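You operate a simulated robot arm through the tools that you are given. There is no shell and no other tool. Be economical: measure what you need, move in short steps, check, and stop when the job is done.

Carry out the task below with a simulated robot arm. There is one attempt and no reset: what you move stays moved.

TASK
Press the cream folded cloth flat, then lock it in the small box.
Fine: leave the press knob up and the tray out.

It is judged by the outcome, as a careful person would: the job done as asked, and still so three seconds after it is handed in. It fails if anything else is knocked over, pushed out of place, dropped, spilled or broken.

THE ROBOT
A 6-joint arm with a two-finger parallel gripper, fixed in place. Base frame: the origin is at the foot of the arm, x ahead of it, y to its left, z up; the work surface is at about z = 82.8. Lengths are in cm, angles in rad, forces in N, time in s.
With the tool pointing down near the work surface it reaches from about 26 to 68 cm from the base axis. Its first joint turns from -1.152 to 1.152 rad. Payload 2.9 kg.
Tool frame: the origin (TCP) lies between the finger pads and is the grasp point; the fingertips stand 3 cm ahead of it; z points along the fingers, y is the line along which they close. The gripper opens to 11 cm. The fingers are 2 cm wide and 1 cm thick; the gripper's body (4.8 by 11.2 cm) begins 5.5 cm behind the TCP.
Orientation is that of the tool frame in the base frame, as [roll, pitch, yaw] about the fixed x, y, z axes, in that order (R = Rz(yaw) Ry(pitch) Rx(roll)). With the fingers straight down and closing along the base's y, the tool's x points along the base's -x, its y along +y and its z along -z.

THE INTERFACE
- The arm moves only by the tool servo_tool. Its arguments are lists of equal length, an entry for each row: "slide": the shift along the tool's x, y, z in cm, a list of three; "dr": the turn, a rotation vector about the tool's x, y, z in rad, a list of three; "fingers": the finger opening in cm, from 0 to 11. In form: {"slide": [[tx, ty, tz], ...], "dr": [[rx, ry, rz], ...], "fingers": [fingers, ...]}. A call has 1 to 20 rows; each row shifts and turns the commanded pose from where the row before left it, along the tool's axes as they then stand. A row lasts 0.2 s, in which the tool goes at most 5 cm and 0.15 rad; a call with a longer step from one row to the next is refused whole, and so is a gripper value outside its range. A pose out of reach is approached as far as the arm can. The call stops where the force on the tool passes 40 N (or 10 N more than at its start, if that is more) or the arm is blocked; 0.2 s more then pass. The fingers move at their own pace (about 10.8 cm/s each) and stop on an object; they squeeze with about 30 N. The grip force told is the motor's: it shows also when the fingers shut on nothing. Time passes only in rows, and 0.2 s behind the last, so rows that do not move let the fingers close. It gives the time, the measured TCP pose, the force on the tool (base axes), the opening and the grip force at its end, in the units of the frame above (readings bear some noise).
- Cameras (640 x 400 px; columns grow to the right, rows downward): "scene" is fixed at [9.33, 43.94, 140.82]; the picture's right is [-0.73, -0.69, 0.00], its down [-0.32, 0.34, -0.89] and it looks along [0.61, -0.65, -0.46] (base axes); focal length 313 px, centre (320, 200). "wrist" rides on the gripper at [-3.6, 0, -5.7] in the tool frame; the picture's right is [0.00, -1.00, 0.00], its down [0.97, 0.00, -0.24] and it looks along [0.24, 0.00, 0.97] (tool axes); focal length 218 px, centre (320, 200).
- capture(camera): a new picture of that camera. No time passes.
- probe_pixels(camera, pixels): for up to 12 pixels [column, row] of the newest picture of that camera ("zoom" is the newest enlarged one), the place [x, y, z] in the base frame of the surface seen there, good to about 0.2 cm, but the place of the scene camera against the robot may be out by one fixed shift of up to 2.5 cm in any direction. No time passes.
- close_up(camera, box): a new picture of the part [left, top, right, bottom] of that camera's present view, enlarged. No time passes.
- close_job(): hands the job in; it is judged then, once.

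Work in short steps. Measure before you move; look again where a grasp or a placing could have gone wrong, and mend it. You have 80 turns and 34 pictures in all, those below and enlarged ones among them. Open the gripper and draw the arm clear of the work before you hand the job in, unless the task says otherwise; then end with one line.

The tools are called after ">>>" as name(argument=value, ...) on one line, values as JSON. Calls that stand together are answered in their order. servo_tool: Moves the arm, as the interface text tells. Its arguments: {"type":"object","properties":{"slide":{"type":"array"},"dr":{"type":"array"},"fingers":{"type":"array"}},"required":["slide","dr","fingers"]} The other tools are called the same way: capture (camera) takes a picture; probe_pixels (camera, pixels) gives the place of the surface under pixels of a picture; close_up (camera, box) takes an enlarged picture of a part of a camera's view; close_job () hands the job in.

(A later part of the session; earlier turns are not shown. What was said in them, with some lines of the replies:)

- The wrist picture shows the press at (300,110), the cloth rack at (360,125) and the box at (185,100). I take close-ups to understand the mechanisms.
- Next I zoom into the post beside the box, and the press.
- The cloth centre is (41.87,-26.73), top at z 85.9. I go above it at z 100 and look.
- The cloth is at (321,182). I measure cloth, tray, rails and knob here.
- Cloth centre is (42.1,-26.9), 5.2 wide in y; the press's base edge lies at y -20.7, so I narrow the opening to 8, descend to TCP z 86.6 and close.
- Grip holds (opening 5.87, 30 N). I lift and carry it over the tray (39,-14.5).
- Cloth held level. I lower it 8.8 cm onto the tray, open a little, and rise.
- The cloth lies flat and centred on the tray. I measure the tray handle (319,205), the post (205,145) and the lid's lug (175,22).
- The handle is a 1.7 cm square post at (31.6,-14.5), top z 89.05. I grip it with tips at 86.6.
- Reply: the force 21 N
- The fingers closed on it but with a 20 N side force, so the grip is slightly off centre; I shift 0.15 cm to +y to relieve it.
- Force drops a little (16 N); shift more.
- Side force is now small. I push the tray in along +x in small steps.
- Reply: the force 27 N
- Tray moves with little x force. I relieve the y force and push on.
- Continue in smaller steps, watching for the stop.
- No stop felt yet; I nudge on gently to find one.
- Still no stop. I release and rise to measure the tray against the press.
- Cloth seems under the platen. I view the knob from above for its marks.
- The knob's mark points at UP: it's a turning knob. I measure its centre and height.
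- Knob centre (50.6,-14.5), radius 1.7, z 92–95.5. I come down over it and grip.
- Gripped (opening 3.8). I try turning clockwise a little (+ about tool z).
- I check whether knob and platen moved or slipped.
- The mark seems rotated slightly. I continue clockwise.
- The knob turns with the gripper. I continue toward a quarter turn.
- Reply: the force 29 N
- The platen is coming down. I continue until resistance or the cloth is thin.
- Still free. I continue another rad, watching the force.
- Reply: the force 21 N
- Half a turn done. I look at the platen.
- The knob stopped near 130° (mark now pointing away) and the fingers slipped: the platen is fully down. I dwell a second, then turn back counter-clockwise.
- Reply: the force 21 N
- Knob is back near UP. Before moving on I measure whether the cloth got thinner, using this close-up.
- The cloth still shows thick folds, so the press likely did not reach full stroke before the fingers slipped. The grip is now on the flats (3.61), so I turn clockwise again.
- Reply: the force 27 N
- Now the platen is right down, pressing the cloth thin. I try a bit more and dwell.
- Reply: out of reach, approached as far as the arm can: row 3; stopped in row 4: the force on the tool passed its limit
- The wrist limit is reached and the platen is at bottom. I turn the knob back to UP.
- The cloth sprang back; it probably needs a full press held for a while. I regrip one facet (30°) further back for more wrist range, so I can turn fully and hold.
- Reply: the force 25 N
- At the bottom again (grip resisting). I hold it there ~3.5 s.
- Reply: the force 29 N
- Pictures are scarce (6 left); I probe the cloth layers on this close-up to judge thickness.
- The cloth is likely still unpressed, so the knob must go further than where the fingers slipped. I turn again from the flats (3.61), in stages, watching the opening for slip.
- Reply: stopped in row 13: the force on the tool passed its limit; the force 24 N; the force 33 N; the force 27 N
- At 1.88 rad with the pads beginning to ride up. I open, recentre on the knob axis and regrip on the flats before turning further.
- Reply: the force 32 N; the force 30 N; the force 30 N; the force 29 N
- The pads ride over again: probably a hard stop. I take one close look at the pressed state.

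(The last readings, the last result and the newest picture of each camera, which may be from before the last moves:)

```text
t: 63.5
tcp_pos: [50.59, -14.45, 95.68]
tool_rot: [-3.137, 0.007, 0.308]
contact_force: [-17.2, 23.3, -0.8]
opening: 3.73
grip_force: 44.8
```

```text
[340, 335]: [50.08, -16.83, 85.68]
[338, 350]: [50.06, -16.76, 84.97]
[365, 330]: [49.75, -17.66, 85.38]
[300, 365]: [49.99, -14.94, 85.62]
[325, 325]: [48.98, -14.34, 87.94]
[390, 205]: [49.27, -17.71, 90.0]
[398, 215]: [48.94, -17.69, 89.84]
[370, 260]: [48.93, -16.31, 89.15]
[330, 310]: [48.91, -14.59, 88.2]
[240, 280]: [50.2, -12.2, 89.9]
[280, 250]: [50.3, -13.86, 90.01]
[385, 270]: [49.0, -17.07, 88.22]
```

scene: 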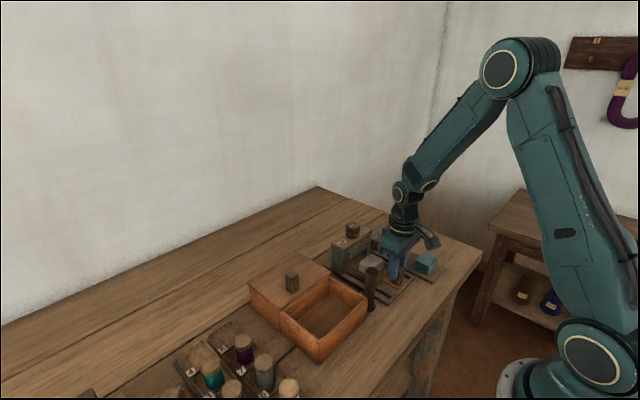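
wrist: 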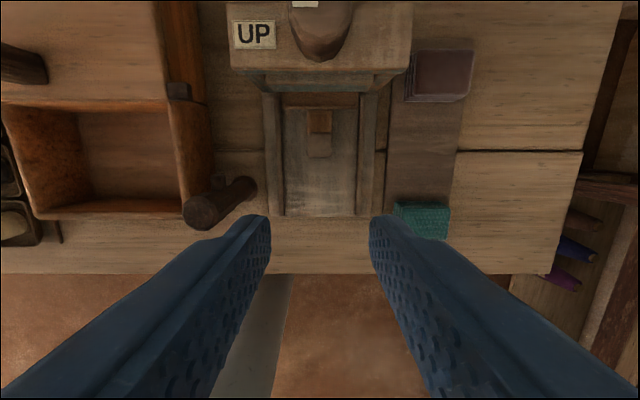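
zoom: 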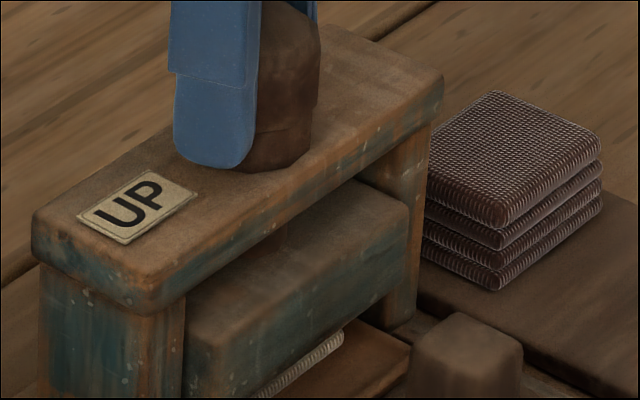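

The platen is at a hard stop with the cloth squeezed. I hold 3 s more, then turn fully back to UP.

>>> servo_tool(slide=[[0, 0, 0], [0, 0, 0], [0, 0, 0], [0, 0, 0], [0, 0, 0], [0, 0, 0], [0, 0, 0], [0, 0, 0], [0, 0, 0], [0, 0, 0], [0, 0, 0], [0, 0, 0], [0, 0, 0], [0, 0, 0], [0, 0, 0], [0, 0, 0]], dr=[[0, 0, 0.1], [0, 0, 0.05], [0, 0, 0], [0, 0, 0], [0, 0, 0], [0, 0, 0], [0, 0, 0], [0, 0, 0], [0, 0, 0], [0, 0, 0], [0, 0, 0], [0, 0, 0], [0, 0, 0], [0, 0, 0], [0, 0, 0], [0, 0, 0]], fingers=[0, 0, 0, 0, 0, 0, 0, 0, 0, 0, 0, 0, 0, 0, 0, 0])

>>> servo_tool(slide=[[0, 0, 0], [0, 0, 0], [0, 0, 0]], dr=[[0, 0, 0.1], [0, 0, 0.1], [0, 0, 0]], fingers=[0, 0, 0])

```text
t: 66.9
tcp_pos: [50.73, -14.44, 95.58]
tool_rot: [-3.138, 0.009, 0.162]
contact_force: [-10.7, 25.1, -7.8]
opening: 3.66
grip_force: 44.5
```

```text
t: 67.7
tcp_pos: [50.67, -14.55, 95.68]
tool_rot: [-3.141, 0.006, -0.04]
contact_force: [-8.8, 21.3, -8.2]
opening: 3.7
grip_force: 44.9
```

Now turn back 2.25 rad to UP, then release and rise.

>>> servo_tool(slide=[[0, 0, 0], [0, 0, 0], [0, 0, 0], [0, 0, 0], [0, 0, 0], [0, 0, 0], [0, 0, 0], [0, 0, 0], [0, 0, 0], [0, 0, 0], [0, 0, 0], [0, 0, 0], [0, 0, 0], [0, 0, 0], [0, 0, 0], [0, 0, 0], [0, 0, 0], [0, 0, 0]], dr=[[0, 0, -0.12], [0, 0, -0.12], [0, 0, -0.13], [0, 0, -0.13], [0, 0, -0.13], [0, 0, -0.13], [0, 0, -0.13], [0, 0, -0.13], [0, 0, -0.13], [0, 0, -0.13], [0, 0, -0.13], [0, 0, -0.13], [0, 0, -0.13], [0, 0, -0.13], [0, 0, -0.13], [0, 0, -0.13], [0, 0, -0.13], [0, 0, 0]], fingers=[0, 0, 0, 0, 0, 0, 0, 0, 0, 0, 0, 0, 0, 0, 0, 0, 0, 0])

```text
t: 71.5
tcp_pos: [50.46, -14.59, 95.67]
tool_rot: [-3.135, -0.006, 2.153]
contact_force: [-20.0, 23.1, 8.5]
opening: 3.58
grip_force: 45.1
```

Release, rise, straighten the wrist, and look at knob, platen and handle from above.

>>> servo_tool(slide=[[0, 0, 0], [0, 0, 0], [0, 0, -3], [0, 0, -5], [0, 0, 0], [0, 0, 0], [0, 0, 0], [0, 0, 0], [0, 0, 0], [0, 0, 0], [0, 0, 0], [0, 0, 0], [4, 0, 0], [4, 0, 0], [0, 0, 0]], dr=[[0, 0, 0], [0, 0, 0], [0, 0, 0], [0, 0, 0], [0, 0, -0.13], [0, 0, -0.13], [0, 0, -0.13], [0, 0, -0.13], [0, 0, -0.13], [0, 0, -0.13], [0, 0, -0.13], [0, 0, -0.08], [0, 0, 0], [0, 0, 0], [0, 0, 0]], fingers=[6, 6, 6, 6, 6, 6, 6, 6, 6, 6, 6, 6, 5, 5, 5])

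>>> capture(camera="wrist")

```text
t: 74.7
tcp_pos: [42.69, -14.54, 103.76]
tool_rot: [-3.141, -0.007, 3.141]
contact_force: [0.3, 1.0, 0.2]
opening: 5.01
grip_force: 0.1
```

```text
4 pictures are left
```

wrist: 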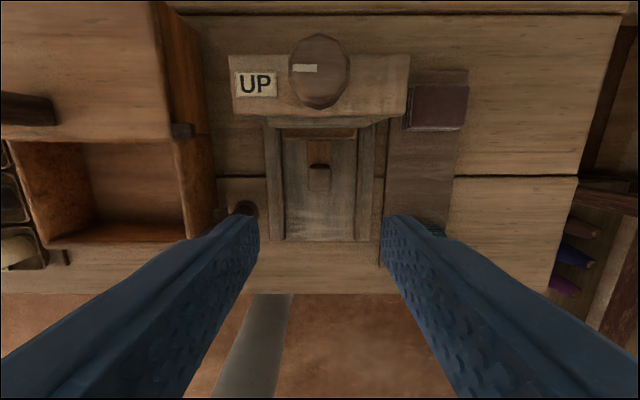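

Knob is at UP. I measure the handle.

>>> probe_pixels(camera="wrist", pixels=[[320, 170], [320, 185], [310, 178], [330, 178], [330, 140], [320, 127], [320, 120], [300, 133], [182, 130], [245, 208]])

```text
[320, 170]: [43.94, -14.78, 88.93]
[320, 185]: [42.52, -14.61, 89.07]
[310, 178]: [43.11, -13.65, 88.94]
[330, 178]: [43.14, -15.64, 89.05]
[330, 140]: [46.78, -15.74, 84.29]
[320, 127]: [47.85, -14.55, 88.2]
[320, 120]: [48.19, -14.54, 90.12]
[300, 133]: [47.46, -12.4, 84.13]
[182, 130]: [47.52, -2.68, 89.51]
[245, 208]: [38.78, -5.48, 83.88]
```

Handle centre is (43.2,-14.6). I grip it and first feel for an inner stop by pushing gently.

>>> servo_tool(slide=[[-0.25, -0.03, 4], [-0.25, -0.03, 4], [0, 0, 3], [0, 0, 2], [0, 0, 1.05], [0, 0, 0], [0, 0, 0], [0, 0, 0]], dr=[[0, 0, 0], [0, 0, 0], [0, 0, 0], [0, 0, 0], [0, 0, 0], [0, 0, 0], [0, 0, 0], [0, 0, 0]], fingers=[5, 5, 5, 5, 5, 1.5, 1.5, 1.5])

>>> servo_tool(slide=[[-0.3, 0, 0], [0, 0, 0]], dr=[[0, 0, 0], [0, 0, 0]], fingers=[1.5, 1.5])

>>> servo_tool(slide=[[-0.3, 0, 0], [0, 0, 0]], dr=[[0, 0, 0], [0, 0, 0]], fingers=[1.5, 1.5])

```text
t: 76.5
tcp_pos: [43.3, -14.5, 89.55]
tool_rot: [3.138, -0.006, -3.14]
contact_force: [1.1, 22.9, -1.8]
opening: 2.4
grip_force: 45.4
```

```text
t: 77.1
tcp_pos: [43.26, -14.42, 89.6]
tool_rot: [3.136, -0.011, 3.141]
contact_force: [-15.2, 22.6, 2.7]
opening: 2.41
grip_force: 45.1
```

```text
t: 77.7
tcp_pos: [43.44, -14.48, 89.69]
tool_rot: [3.138, -0.018, 3.138]
contact_force: [-26.7, 15.8, 0.4]
opening: 2.42
grip_force: 44.6
```

The tray was already at its inner stop. I pull it out 11.6 cm.

>>> servo_tool(slide=[[0.6, 0.15, 0], [0.8, 0, 0], [1, 0, 0], [1, 0, 0], [1, 0, 0], [1, 0, 0], [1, 0, 0], [1, 0, 0], [1, 0, 0], [1, 0, 0], [1, 0, 0], [1, 0, 0], [0.8, 0, 0], [0, 0, 0]], dr=[[0, 0, 0], [0, 0, 0], [0, 0, 0], [0, 0, 0], [0, 0, 0], [0, 0, 0], [0, 0, 0], [0, 0, 0], [0, 0, 0], [0, 0, 0], [0, 0, 0], [0, 0, 0], [0, 0, 0], [0, 0, 0]], fingers=[1.5, 1.5, 1.5, 1.5, 1.5, 1.5, 1.5, 1.5, 1.5, 1.5, 1.5, 1.5, 1.5, 1.5])

```text
t: 80.7
tcp_pos: [31.56, -14.39, 89.64]
tool_rot: [3.141, -0.005, -3.141]
contact_force: [0.9, 11.4, -8.3]
opening: 2.41
grip_force: 45.0
```

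Tray is out. I release, rise with the wrist ahead, and look at the cloth.

>>> servo_tool(slide=[[0, 0, 0], [0, 0, 0], [0, 0, -2], [0, 0, -4], [-2, 0, -4], [0, 0, -2], [0, 0, 0]], dr=[[0, 0, 0], [0, 0, 0], [0, 0, 0], [0, 0, 0], [0, 0, 0], [0, 0, 0], [0, 0, 0]], fingers=[5, 5, 5, 5, 5, 5, 5])

>>> capture(camera="wrist")

```text
t: 82.3
tcp_pos: [33.79, -14.46, 101.65]
tool_rot: [3.14, -0.007, 3.139]
contact_force: [-0.4, 0.5, 0.0]
opening: 5.02
grip_force: 0.1
```

```text
3 pictures are left
```

wrist: 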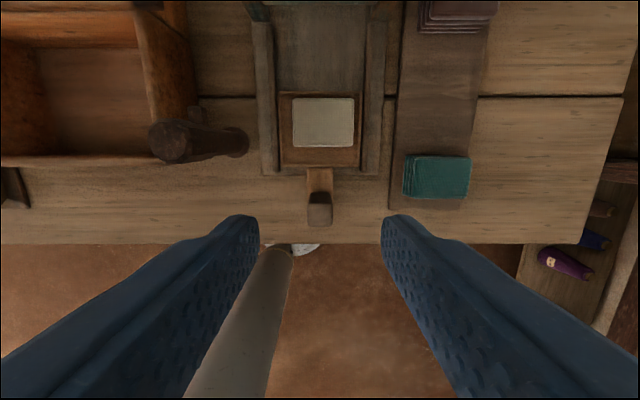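

>>> probe_pixels(camera="wrist", pixels=[[323, 122], [296, 122], [352, 122], [323, 101], [323, 143], [286, 140], [355, 160], [172, 142], [195, 112], [243, 142], [290, 60], [165, 50]])

```text
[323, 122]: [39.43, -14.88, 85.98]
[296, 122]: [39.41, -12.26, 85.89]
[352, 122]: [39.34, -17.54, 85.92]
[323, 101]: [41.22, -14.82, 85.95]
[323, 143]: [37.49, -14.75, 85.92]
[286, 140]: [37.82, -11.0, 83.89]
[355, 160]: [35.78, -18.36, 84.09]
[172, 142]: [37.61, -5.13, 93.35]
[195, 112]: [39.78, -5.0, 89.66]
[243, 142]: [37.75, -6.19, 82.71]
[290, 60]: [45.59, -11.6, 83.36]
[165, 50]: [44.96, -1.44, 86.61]
```

The cloth is now 1.95 cm thick (was 3.0): it is pressed flat. Its centre is (39.4,-14.9); I pick it up.

>>> servo_tool(slide=[[-2.8, -0.2, 1], [-2.8, -0.22, 2], [0, 0, 4], [0, 0, 4], [0, 0, 2], [0, 0, 1.05], [0, 0, 0], [0, 0, 0], [0, 0, 0]], dr=[[0, 0, 0], [0, 0, 0], [0, 0, 0], [0, 0, 0], [0, 0, 0], [0, 0, 0], [0, 0, 0], [0, 0, 0], [0, 0, 0]], fingers=[7.4, 7.4, 7.4, 7.4, 7.4, 7.4, 4, 4, 4])

```text
t: 84.3
tcp_pos: [39.14, -14.92, 87.59]
tool_rot: [3.141, -0.008, 3.14]
contact_force: [-0.3, -0.1, -1.0]
opening: 5.87
grip_force: 29.7
```

Gripped. Lift to z 100.6 and cross over the post to above the box at (40.6, 5.5).

>>> servo_tool(slide=[[0, 0, -3], [0, 0, -5], [0, 0, -5], [0, 4, 0], [0, 4, 0], [-0.5, 4, 0], [-0.5, 4, 0], [-0.5, 4.4, 0], [0, 0, 0]], dr=[[0, 0, 0], [0, 0, 0], [0, 0, 0], [0, 0, 0], [0, 0, 0], [0, 0, 0], [0, 0, 0], [0, 0, 0], [0, 0, 0]], fingers=[4, 4, 4, 4, 4, 4, 4, 4, 4])

>>> capture(camera="wrist")

```text
t: 86.3
tcp_pos: [40.92, 5.42, 100.71]
tool_rot: [3.14, -0.009, 3.14]
contact_force: [0.2, -0.1, -0.4]
opening: 5.85
grip_force: 29.7
```

```text
2 pictures are left
```

wrist: 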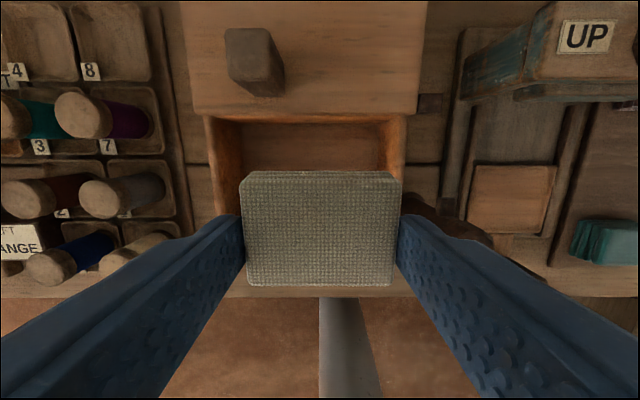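

>>> probe_pixels(camera="wrist", pixels=[[208, 150], [225, 150], [380, 150], [402, 150], [310, 118], [310, 140], [310, 291], [230, 42], [270, 42], [250, 60], [250, 32], [430, 104]])

>>> probe_pixels(camera="wrist", pixels=[[192, 60], [420, 60], [300, 112], [420, 100], [440, 104], [430, 96], [430, 112], [280, 80], [310, 128], [225, 200], [412, 200], [215, 280]])

```text
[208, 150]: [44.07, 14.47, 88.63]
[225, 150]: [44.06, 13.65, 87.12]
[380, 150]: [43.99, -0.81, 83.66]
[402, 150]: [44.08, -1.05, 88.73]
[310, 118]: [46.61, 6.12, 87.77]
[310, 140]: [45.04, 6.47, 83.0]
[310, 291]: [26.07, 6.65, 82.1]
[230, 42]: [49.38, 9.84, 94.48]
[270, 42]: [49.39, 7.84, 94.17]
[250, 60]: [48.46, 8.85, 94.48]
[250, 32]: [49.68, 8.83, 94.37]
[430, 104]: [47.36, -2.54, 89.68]
```

```text
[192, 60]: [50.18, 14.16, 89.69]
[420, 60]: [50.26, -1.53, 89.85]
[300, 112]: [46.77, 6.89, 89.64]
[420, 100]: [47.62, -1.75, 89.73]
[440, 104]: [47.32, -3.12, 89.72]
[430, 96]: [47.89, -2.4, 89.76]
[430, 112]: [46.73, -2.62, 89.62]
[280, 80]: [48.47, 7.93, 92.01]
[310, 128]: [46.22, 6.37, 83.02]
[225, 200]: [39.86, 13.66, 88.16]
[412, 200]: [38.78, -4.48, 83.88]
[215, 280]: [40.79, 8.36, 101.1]
```

Box interior: y -0.8..13.6, floor z 83, lid edge x 46.8. I lower the cloth 14 cm into it, release and rise.

>>> servo_tool(slide=[[0, 0, 4], [0, 0, 4], [0, 0, 3], [0, 0, 2], [0, 0, 1], [0, 0, 0], [0, 0, 0], [0, 0, 0], [0, 0, -3], [0, 0, -5], [0, 0, -5], [0, 0, 0]], dr=[[0, 0, 0], [0, 0, 0], [0, 0, 0], [0, 0, 0], [0, 0, 0], [0, 0, 0], [0, 0, 0], [0, 0, 0], [0, 0, 0], [0, 0, 0], [0, 0, 0], [0, 0, 0]], fingers=[4, 4, 4, 4, 4, 4, 7, 7, 7, 7, 7, 7])

```text
t: 88.9
tcp_pos: [40.66, 5.31, 99.66]
tool_rot: [-3.141, -0.007, 3.14]
contact_force: [0.3, 0.0, -0.2]
opening: 7.01
grip_force: 0.1
```

Now the lid handle at (49.0, 8.8), top z 94.4: I go above it, descend and grip.

>>> servo_tool(slide=[[-2.8, 1.2, -1], [-2.8, 1.2, -1], [-2.7, 1.1, 0], [0, 0, 3], [0, 0, 2.5], [0, 0, 1.3], [0, 0, 0], [0, 0, 0], [0, 0, 0]], dr=[[0, 0, 0], [0, 0, 0], [0, 0, 0], [0, 0, 0], [0, 0, 0], [0, 0, 0], [0, 0, 0], [0, 0, 0], [0, 0, 0]], fingers=[6, 6, 6, 6, 6, 6, 1, 1, 1])

```text
t: 90.9
tcp_pos: [49.04, 9.02, 94.83]
tool_rot: [-3.141, -0.007, 3.14]
contact_force: [0.3, 4.6, -0.6]
opening: 2.41
grip_force: 45.1
```

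Gripped (2.41). I slide the lid shut toward -x.

>>> servo_tool(slide=[[0.5, 0, 0], [1, 0, 0], [1, 0, 0], [1, 0, 0], [1, 0, 0], [1, 0, 0], [0, 0, 0]], dr=[[0, 0, 0], [0, 0, 0], [0, 0, 0], [0, 0, 0], [0, 0, 0], [0, 0, 0], [0, 0, 0]], fingers=[1, 1, 1, 1, 1, 1, 1])

>>> servo_tool(slide=[[1, 0, 0], [1, 0, 0], [1, 0, 0], [0.7, 0, 0], [0, 0, 0]], dr=[[0, 0, 0], [0, 0, 0], [0, 0, 0], [0, 0, 0], [0, 0, 0]], fingers=[1, 1, 1, 1, 1])

>>> servo_tool(slide=[[0.5, 0, 0], [0.5, 0, 0], [0, 0, 0]], dr=[[0, 0, 0], [0, 0, 0], [0, 0, 0]], fingers=[1, 1, 1])

```text
t: 92.5
tcp_pos: [43.34, 8.99, 94.74]
tool_rot: [-3.14, -0.007, 3.139]
contact_force: [1.1, -1.6, -14.0]
opening: 2.41
grip_force: 45.0
```

```text
t: 93.7
tcp_pos: [39.75, 8.93, 94.79]
tool_rot: [-3.141, -0.008, 3.139]
contact_force: [-1.6, -7.9, -19.2]
opening: 2.43
grip_force: 44.9
```

```text
t: 94.5
tcp_pos: [38.91, 8.96, 94.79]
tool_rot: [-3.141, -0.008, 3.139]
contact_force: [-0.1, -2.2, -21.7]
opening: 2.38
grip_force: 45.5
```

No stop yet; continue with small steps.

>>> servo_tool(slide=[[0.3, 0, 0], [0.3, 0, 0], [0, 0, 0]], dr=[[0, 0, 0], [0, 0, 0], [0, 0, 0]], fingers=[1, 1, 1])

>>> servo_tool(slide=[[0.3, 0, 0], [0.3, 0, 0], [0, 0, 0]], dr=[[0, 0, 0], [0, 0, 0], [0, 0, 0]], fingers=[1, 1, 1])

>>> servo_tool(slide=[[0.3, 0, 0], [0.3, 0, 0], [0, 0, 0]], dr=[[0, 0, 0], [0, 0, 0], [0, 0, 0]], fingers=[1, 1, 1])

```text
t: 95.3
tcp_pos: [38.28, 8.95, 94.85]
tool_rot: [3.141, -0.006, 3.139]
contact_force: [0.2, 0.4, -30.8]
opening: 2.41
grip_force: 44.8
```

```text
t: 96.1
tcp_pos: [37.76, 8.95, 94.83]
tool_rot: [3.139, 0.0, 3.138]
contact_force: [13.5, 1.1, -24.7]
opening: 2.39
grip_force: 45.0
```

```text
t: 96.9
tcp_pos: [37.62, 8.96, 95.06]
tool_rot: [3.139, 0.008, 3.137]
contact_force: [32.7, -8.3, -6.3]
opening: 2.39
grip_force: 45.3
```

Hard stop at x≈37.6: the lid is shut. I relax, release and rise, then turn the wrist a quarter turn (yaw ≈1.57) to keep range for the post.

>>> servo_tool(slide=[[-0.5, 0, 0], [0, 0, 0], [0, 0, 0], [0, 0, -3], [0, 0, -4], [0, 0, 0], [0, 0, 0], [0, 0, 0], [0, 0, 0], [0, 0, 0], [0, 0, 0], [0, 0, 0], [0, 0, 0], [0, 0, 0], [0, 0, 0], [0, 0, 0], [0, 0, 0]], dr=[[0, 0, 0], [0, 0, 0], [0, 0, 0], [0, 0, 0], [0, 0, 0], [0, 0, 0.14], [0, 0, 0.14], [0, 0, 0.14], [0, 0, 0.14], [0, 0, 0.14], [0, 0, 0.14], [0, 0, 0.14], [0, 0, 0.14], [0, 0, 0.14], [0, 0, 0.14], [0, 0, 0.14], [0, 0, 0]], fingers=[1, 5, 5, 5, 5, 5, 5, 5, 5, 5, 5, 5, 5, 5, 5, 5, 5])

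>>> servo_tool(slide=[[-4.7, 0, 0], [-4.7, 0, 0], [-4.65, 0, 0], [0, 0, 0]], dr=[[0, 0, 0], [0, 0, 0], [0, 0, 0], [0, 0, 0]], fingers=[5, 5, 5, 5])

```text
t: 100.5
tcp_pos: [37.57, 8.96, 101.96]
tool_rot: [-3.133, -0.001, 1.599]
contact_force: [0.6, -0.3, -0.5]
opening: 5.03
grip_force: 0.0
```

```text
t: 101.5
tcp_pos: [37.8, -4.99, 101.88]
tool_rot: [-3.133, -0.001, 1.602]
contact_force: [0.2, 0.1, 0.6]
opening: 5.01
grip_force: 0.1
```

Above the post at (37.65,-5.1). I descend to TCP 93.6 (tips above the lug and lid) and close.

>>> servo_tool(slide=[[-0.1, -0.15, 3], [0, 0, 3], [0, 0, 1.5], [0, 0, 0.8], [0, 0, 0], [0, 0, 0], [0, 0, 0]], dr=[[0, 0, 0], [0, 0, 0], [0, 0, 0], [0, 0, 0], [0, 0, 0], [0, 0, 0], [0, 0, 0]], fingers=[5, 5, 5, 5, 1, 1, 1])

```text
t: 103.1
tcp_pos: [37.66, -5.18, 93.43]
tool_rot: [-3.13, -0.001, 1.6]
contact_force: [-25.4, -1.1, 1.1]
opening: 3.0
grip_force: 44.9
```

Gripped (3.0) with a side force of -25 N in x; I shift 0.2 cm to -x and begin turning counter-clockwise (lug from +x toward the lid).

>>> servo_tool(slide=[[0, -0.2, 0], [0, 0, 0]], dr=[[0, 0, 0], [0, 0, 0]], fingers=[0.5, 0.5])

>>> servo_tool(slide=[[0, 0, 0], [0, 0, 0], [0, 0, 0], [0, 0, 0], [0, 0, 0]], dr=[[0, 0, -0.1], [0, 0, -0.1], [0, 0, -0.1], [0, 0, -0.1], [0, 0, 0]], fingers=[0.5, 0.5, 0.5, 0.5, 0.5])

```text
t: 103.7
tcp_pos: [37.5, -5.25, 93.56]
tool_rot: [-3.135, -0.001, 1.6]
contact_force: [-9.7, -3.2, -22.6]
opening: 2.99
grip_force: 44.6
```

```text
t: 104.9
tcp_pos: [37.72, -5.15, 93.53]
tool_rot: [-3.137, -0.002, 2.002]
contact_force: [0.2, -3.6, -23.8]
opening: 2.99
grip_force: 44.6
```

Turning smoothly. Continue to a quarter turn.

>>> servo_tool(slide=[[0, 0, 0], [0, 0, 0], [0, 0, 0], [0, 0, 0], [0, 0, 0], [0, 0, 0], [0, 0, 0]], dr=[[0, 0, -0.1], [0, 0, -0.1], [0, 0, -0.1], [0, 0, -0.1], [0, 0, -0.1], [0, 0, -0.1], [0, 0, 0]], fingers=[0.5, 0.5, 0.5, 0.5, 0.5, 0.5, 0.5])

>>> servo_tool(slide=[[0, 0, 0], [0, 0, 0], [0, 0, 0], [0, 0, 0], [0, 0, 0], [0, 0, 0], [0, 0, 0]], dr=[[0, 0, -0.1], [0, 0, -0.1], [0, 0, -0.1], [0, 0, -0.1], [0, 0, -0.1], [0, 0, -0.1], [0, 0, 0]], fingers=[0.5, 0.5, 0.5, 0.5, 0.5, 0.5, 0.5])

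```text
t: 106.5
tcp_pos: [37.8, -5.11, 93.56]
tool_rot: [3.138, -0.003, 2.605]
contact_force: [21.2, 20.1, -1.3]
opening: 2.96
grip_force: 45.1
```

```text
t: 108.1
tcp_pos: [37.71, -4.86, 93.51]
tool_rot: [3.133, -0.004, -3.078]
contact_force: [15.8, 27.2, 5.9]
opening: 2.97
grip_force: 45.0
```

A quarter turn is done. I release, rise, move back a bit and look.

>>> servo_tool(slide=[[0, 0, 0], [0, 0, 0], [0, 0, -3], [0, 0, -4], [1, 0, -3], [0, 0, 0]], dr=[[0, 0, 0], [0, 0, 0], [0, 0, 0], [0, 0, 0], [0, 0, 0], [0, 0, 0]], fingers=[5, 5, 5, 5, 5, 5])

>>> close_up(camera="wrist", box=[160, 50, 400, 250])

```text
t: 109.5
tcp_pos: [36.54, -5.09, 103.54]
tool_rot: [3.139, -0.006, -3.083]
contact_force: [0.2, -0.4, 0.1]
opening: 5.0
grip_force: 0.0
```

```text
2.00 times, centred on (280, 150) of wrist
```

zoom: 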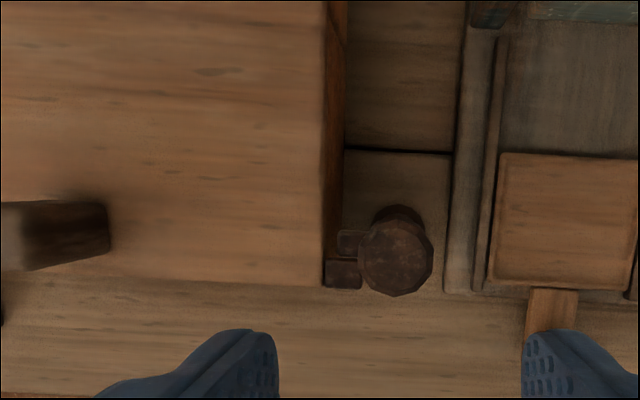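

The post's lug (352,243) now sits behind the lid's lug (343,273), blocking it. I verify with a probe.

>>> probe_pixels(camera="zoom", pixels=[[345, 235], [345, 252], [358, 240], [343, 265], [343, 284], [330, 273], [358, 273], [398, 255], [340, 240], [200, 280]])

```text
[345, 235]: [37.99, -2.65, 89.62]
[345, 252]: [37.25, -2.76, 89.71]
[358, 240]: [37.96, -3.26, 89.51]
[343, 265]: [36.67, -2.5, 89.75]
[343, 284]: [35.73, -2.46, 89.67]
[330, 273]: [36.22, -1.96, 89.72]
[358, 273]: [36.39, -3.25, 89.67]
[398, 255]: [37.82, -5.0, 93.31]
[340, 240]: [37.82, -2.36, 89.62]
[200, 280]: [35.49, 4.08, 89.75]
```

Locked: the post's lug (x 37.1–38.1) overlaps the lid's lug (x 35.6–36.8) in y. I draw the arm up clear and take a last check.

>>> servo_tool(slide=[[0, 0, -5], [0, 0, -5], [0, 0, -5], [0, 0, 0], [0, 0, 0]], dr=[[0, 0, 0], [0, 0, 0], [0, 0, 0], [0, 0, 0], [0, 0, 0]], fingers=[11, 11, 11, 11, 11])

>>> close_up(camera="scene", box=[230, 200, 460, 370])

```text
t: 110.7
tcp_pos: [36.8, -5.32, 118.35]
tool_rot: [3.139, -0.006, -3.083]
contact_force: [-0.2, -0.2, -0.5]
opening: 11.02
grip_force: 0.0
```

```text
2.35 times, centred on (345, 285) of scene
```

zoom: 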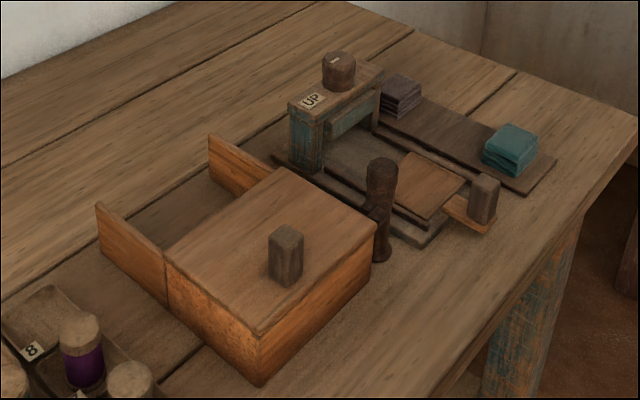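

The lid is shut and locked, the knob is up, the tray is out, and everything else is in its place. I hand it in.

>>> close_job()

```text
The job is handed in.
```

The cream cloth is pressed (about 3.0 cm thick down to 1.95 cm) and locked in the small box, with the press knob up and the tray out.
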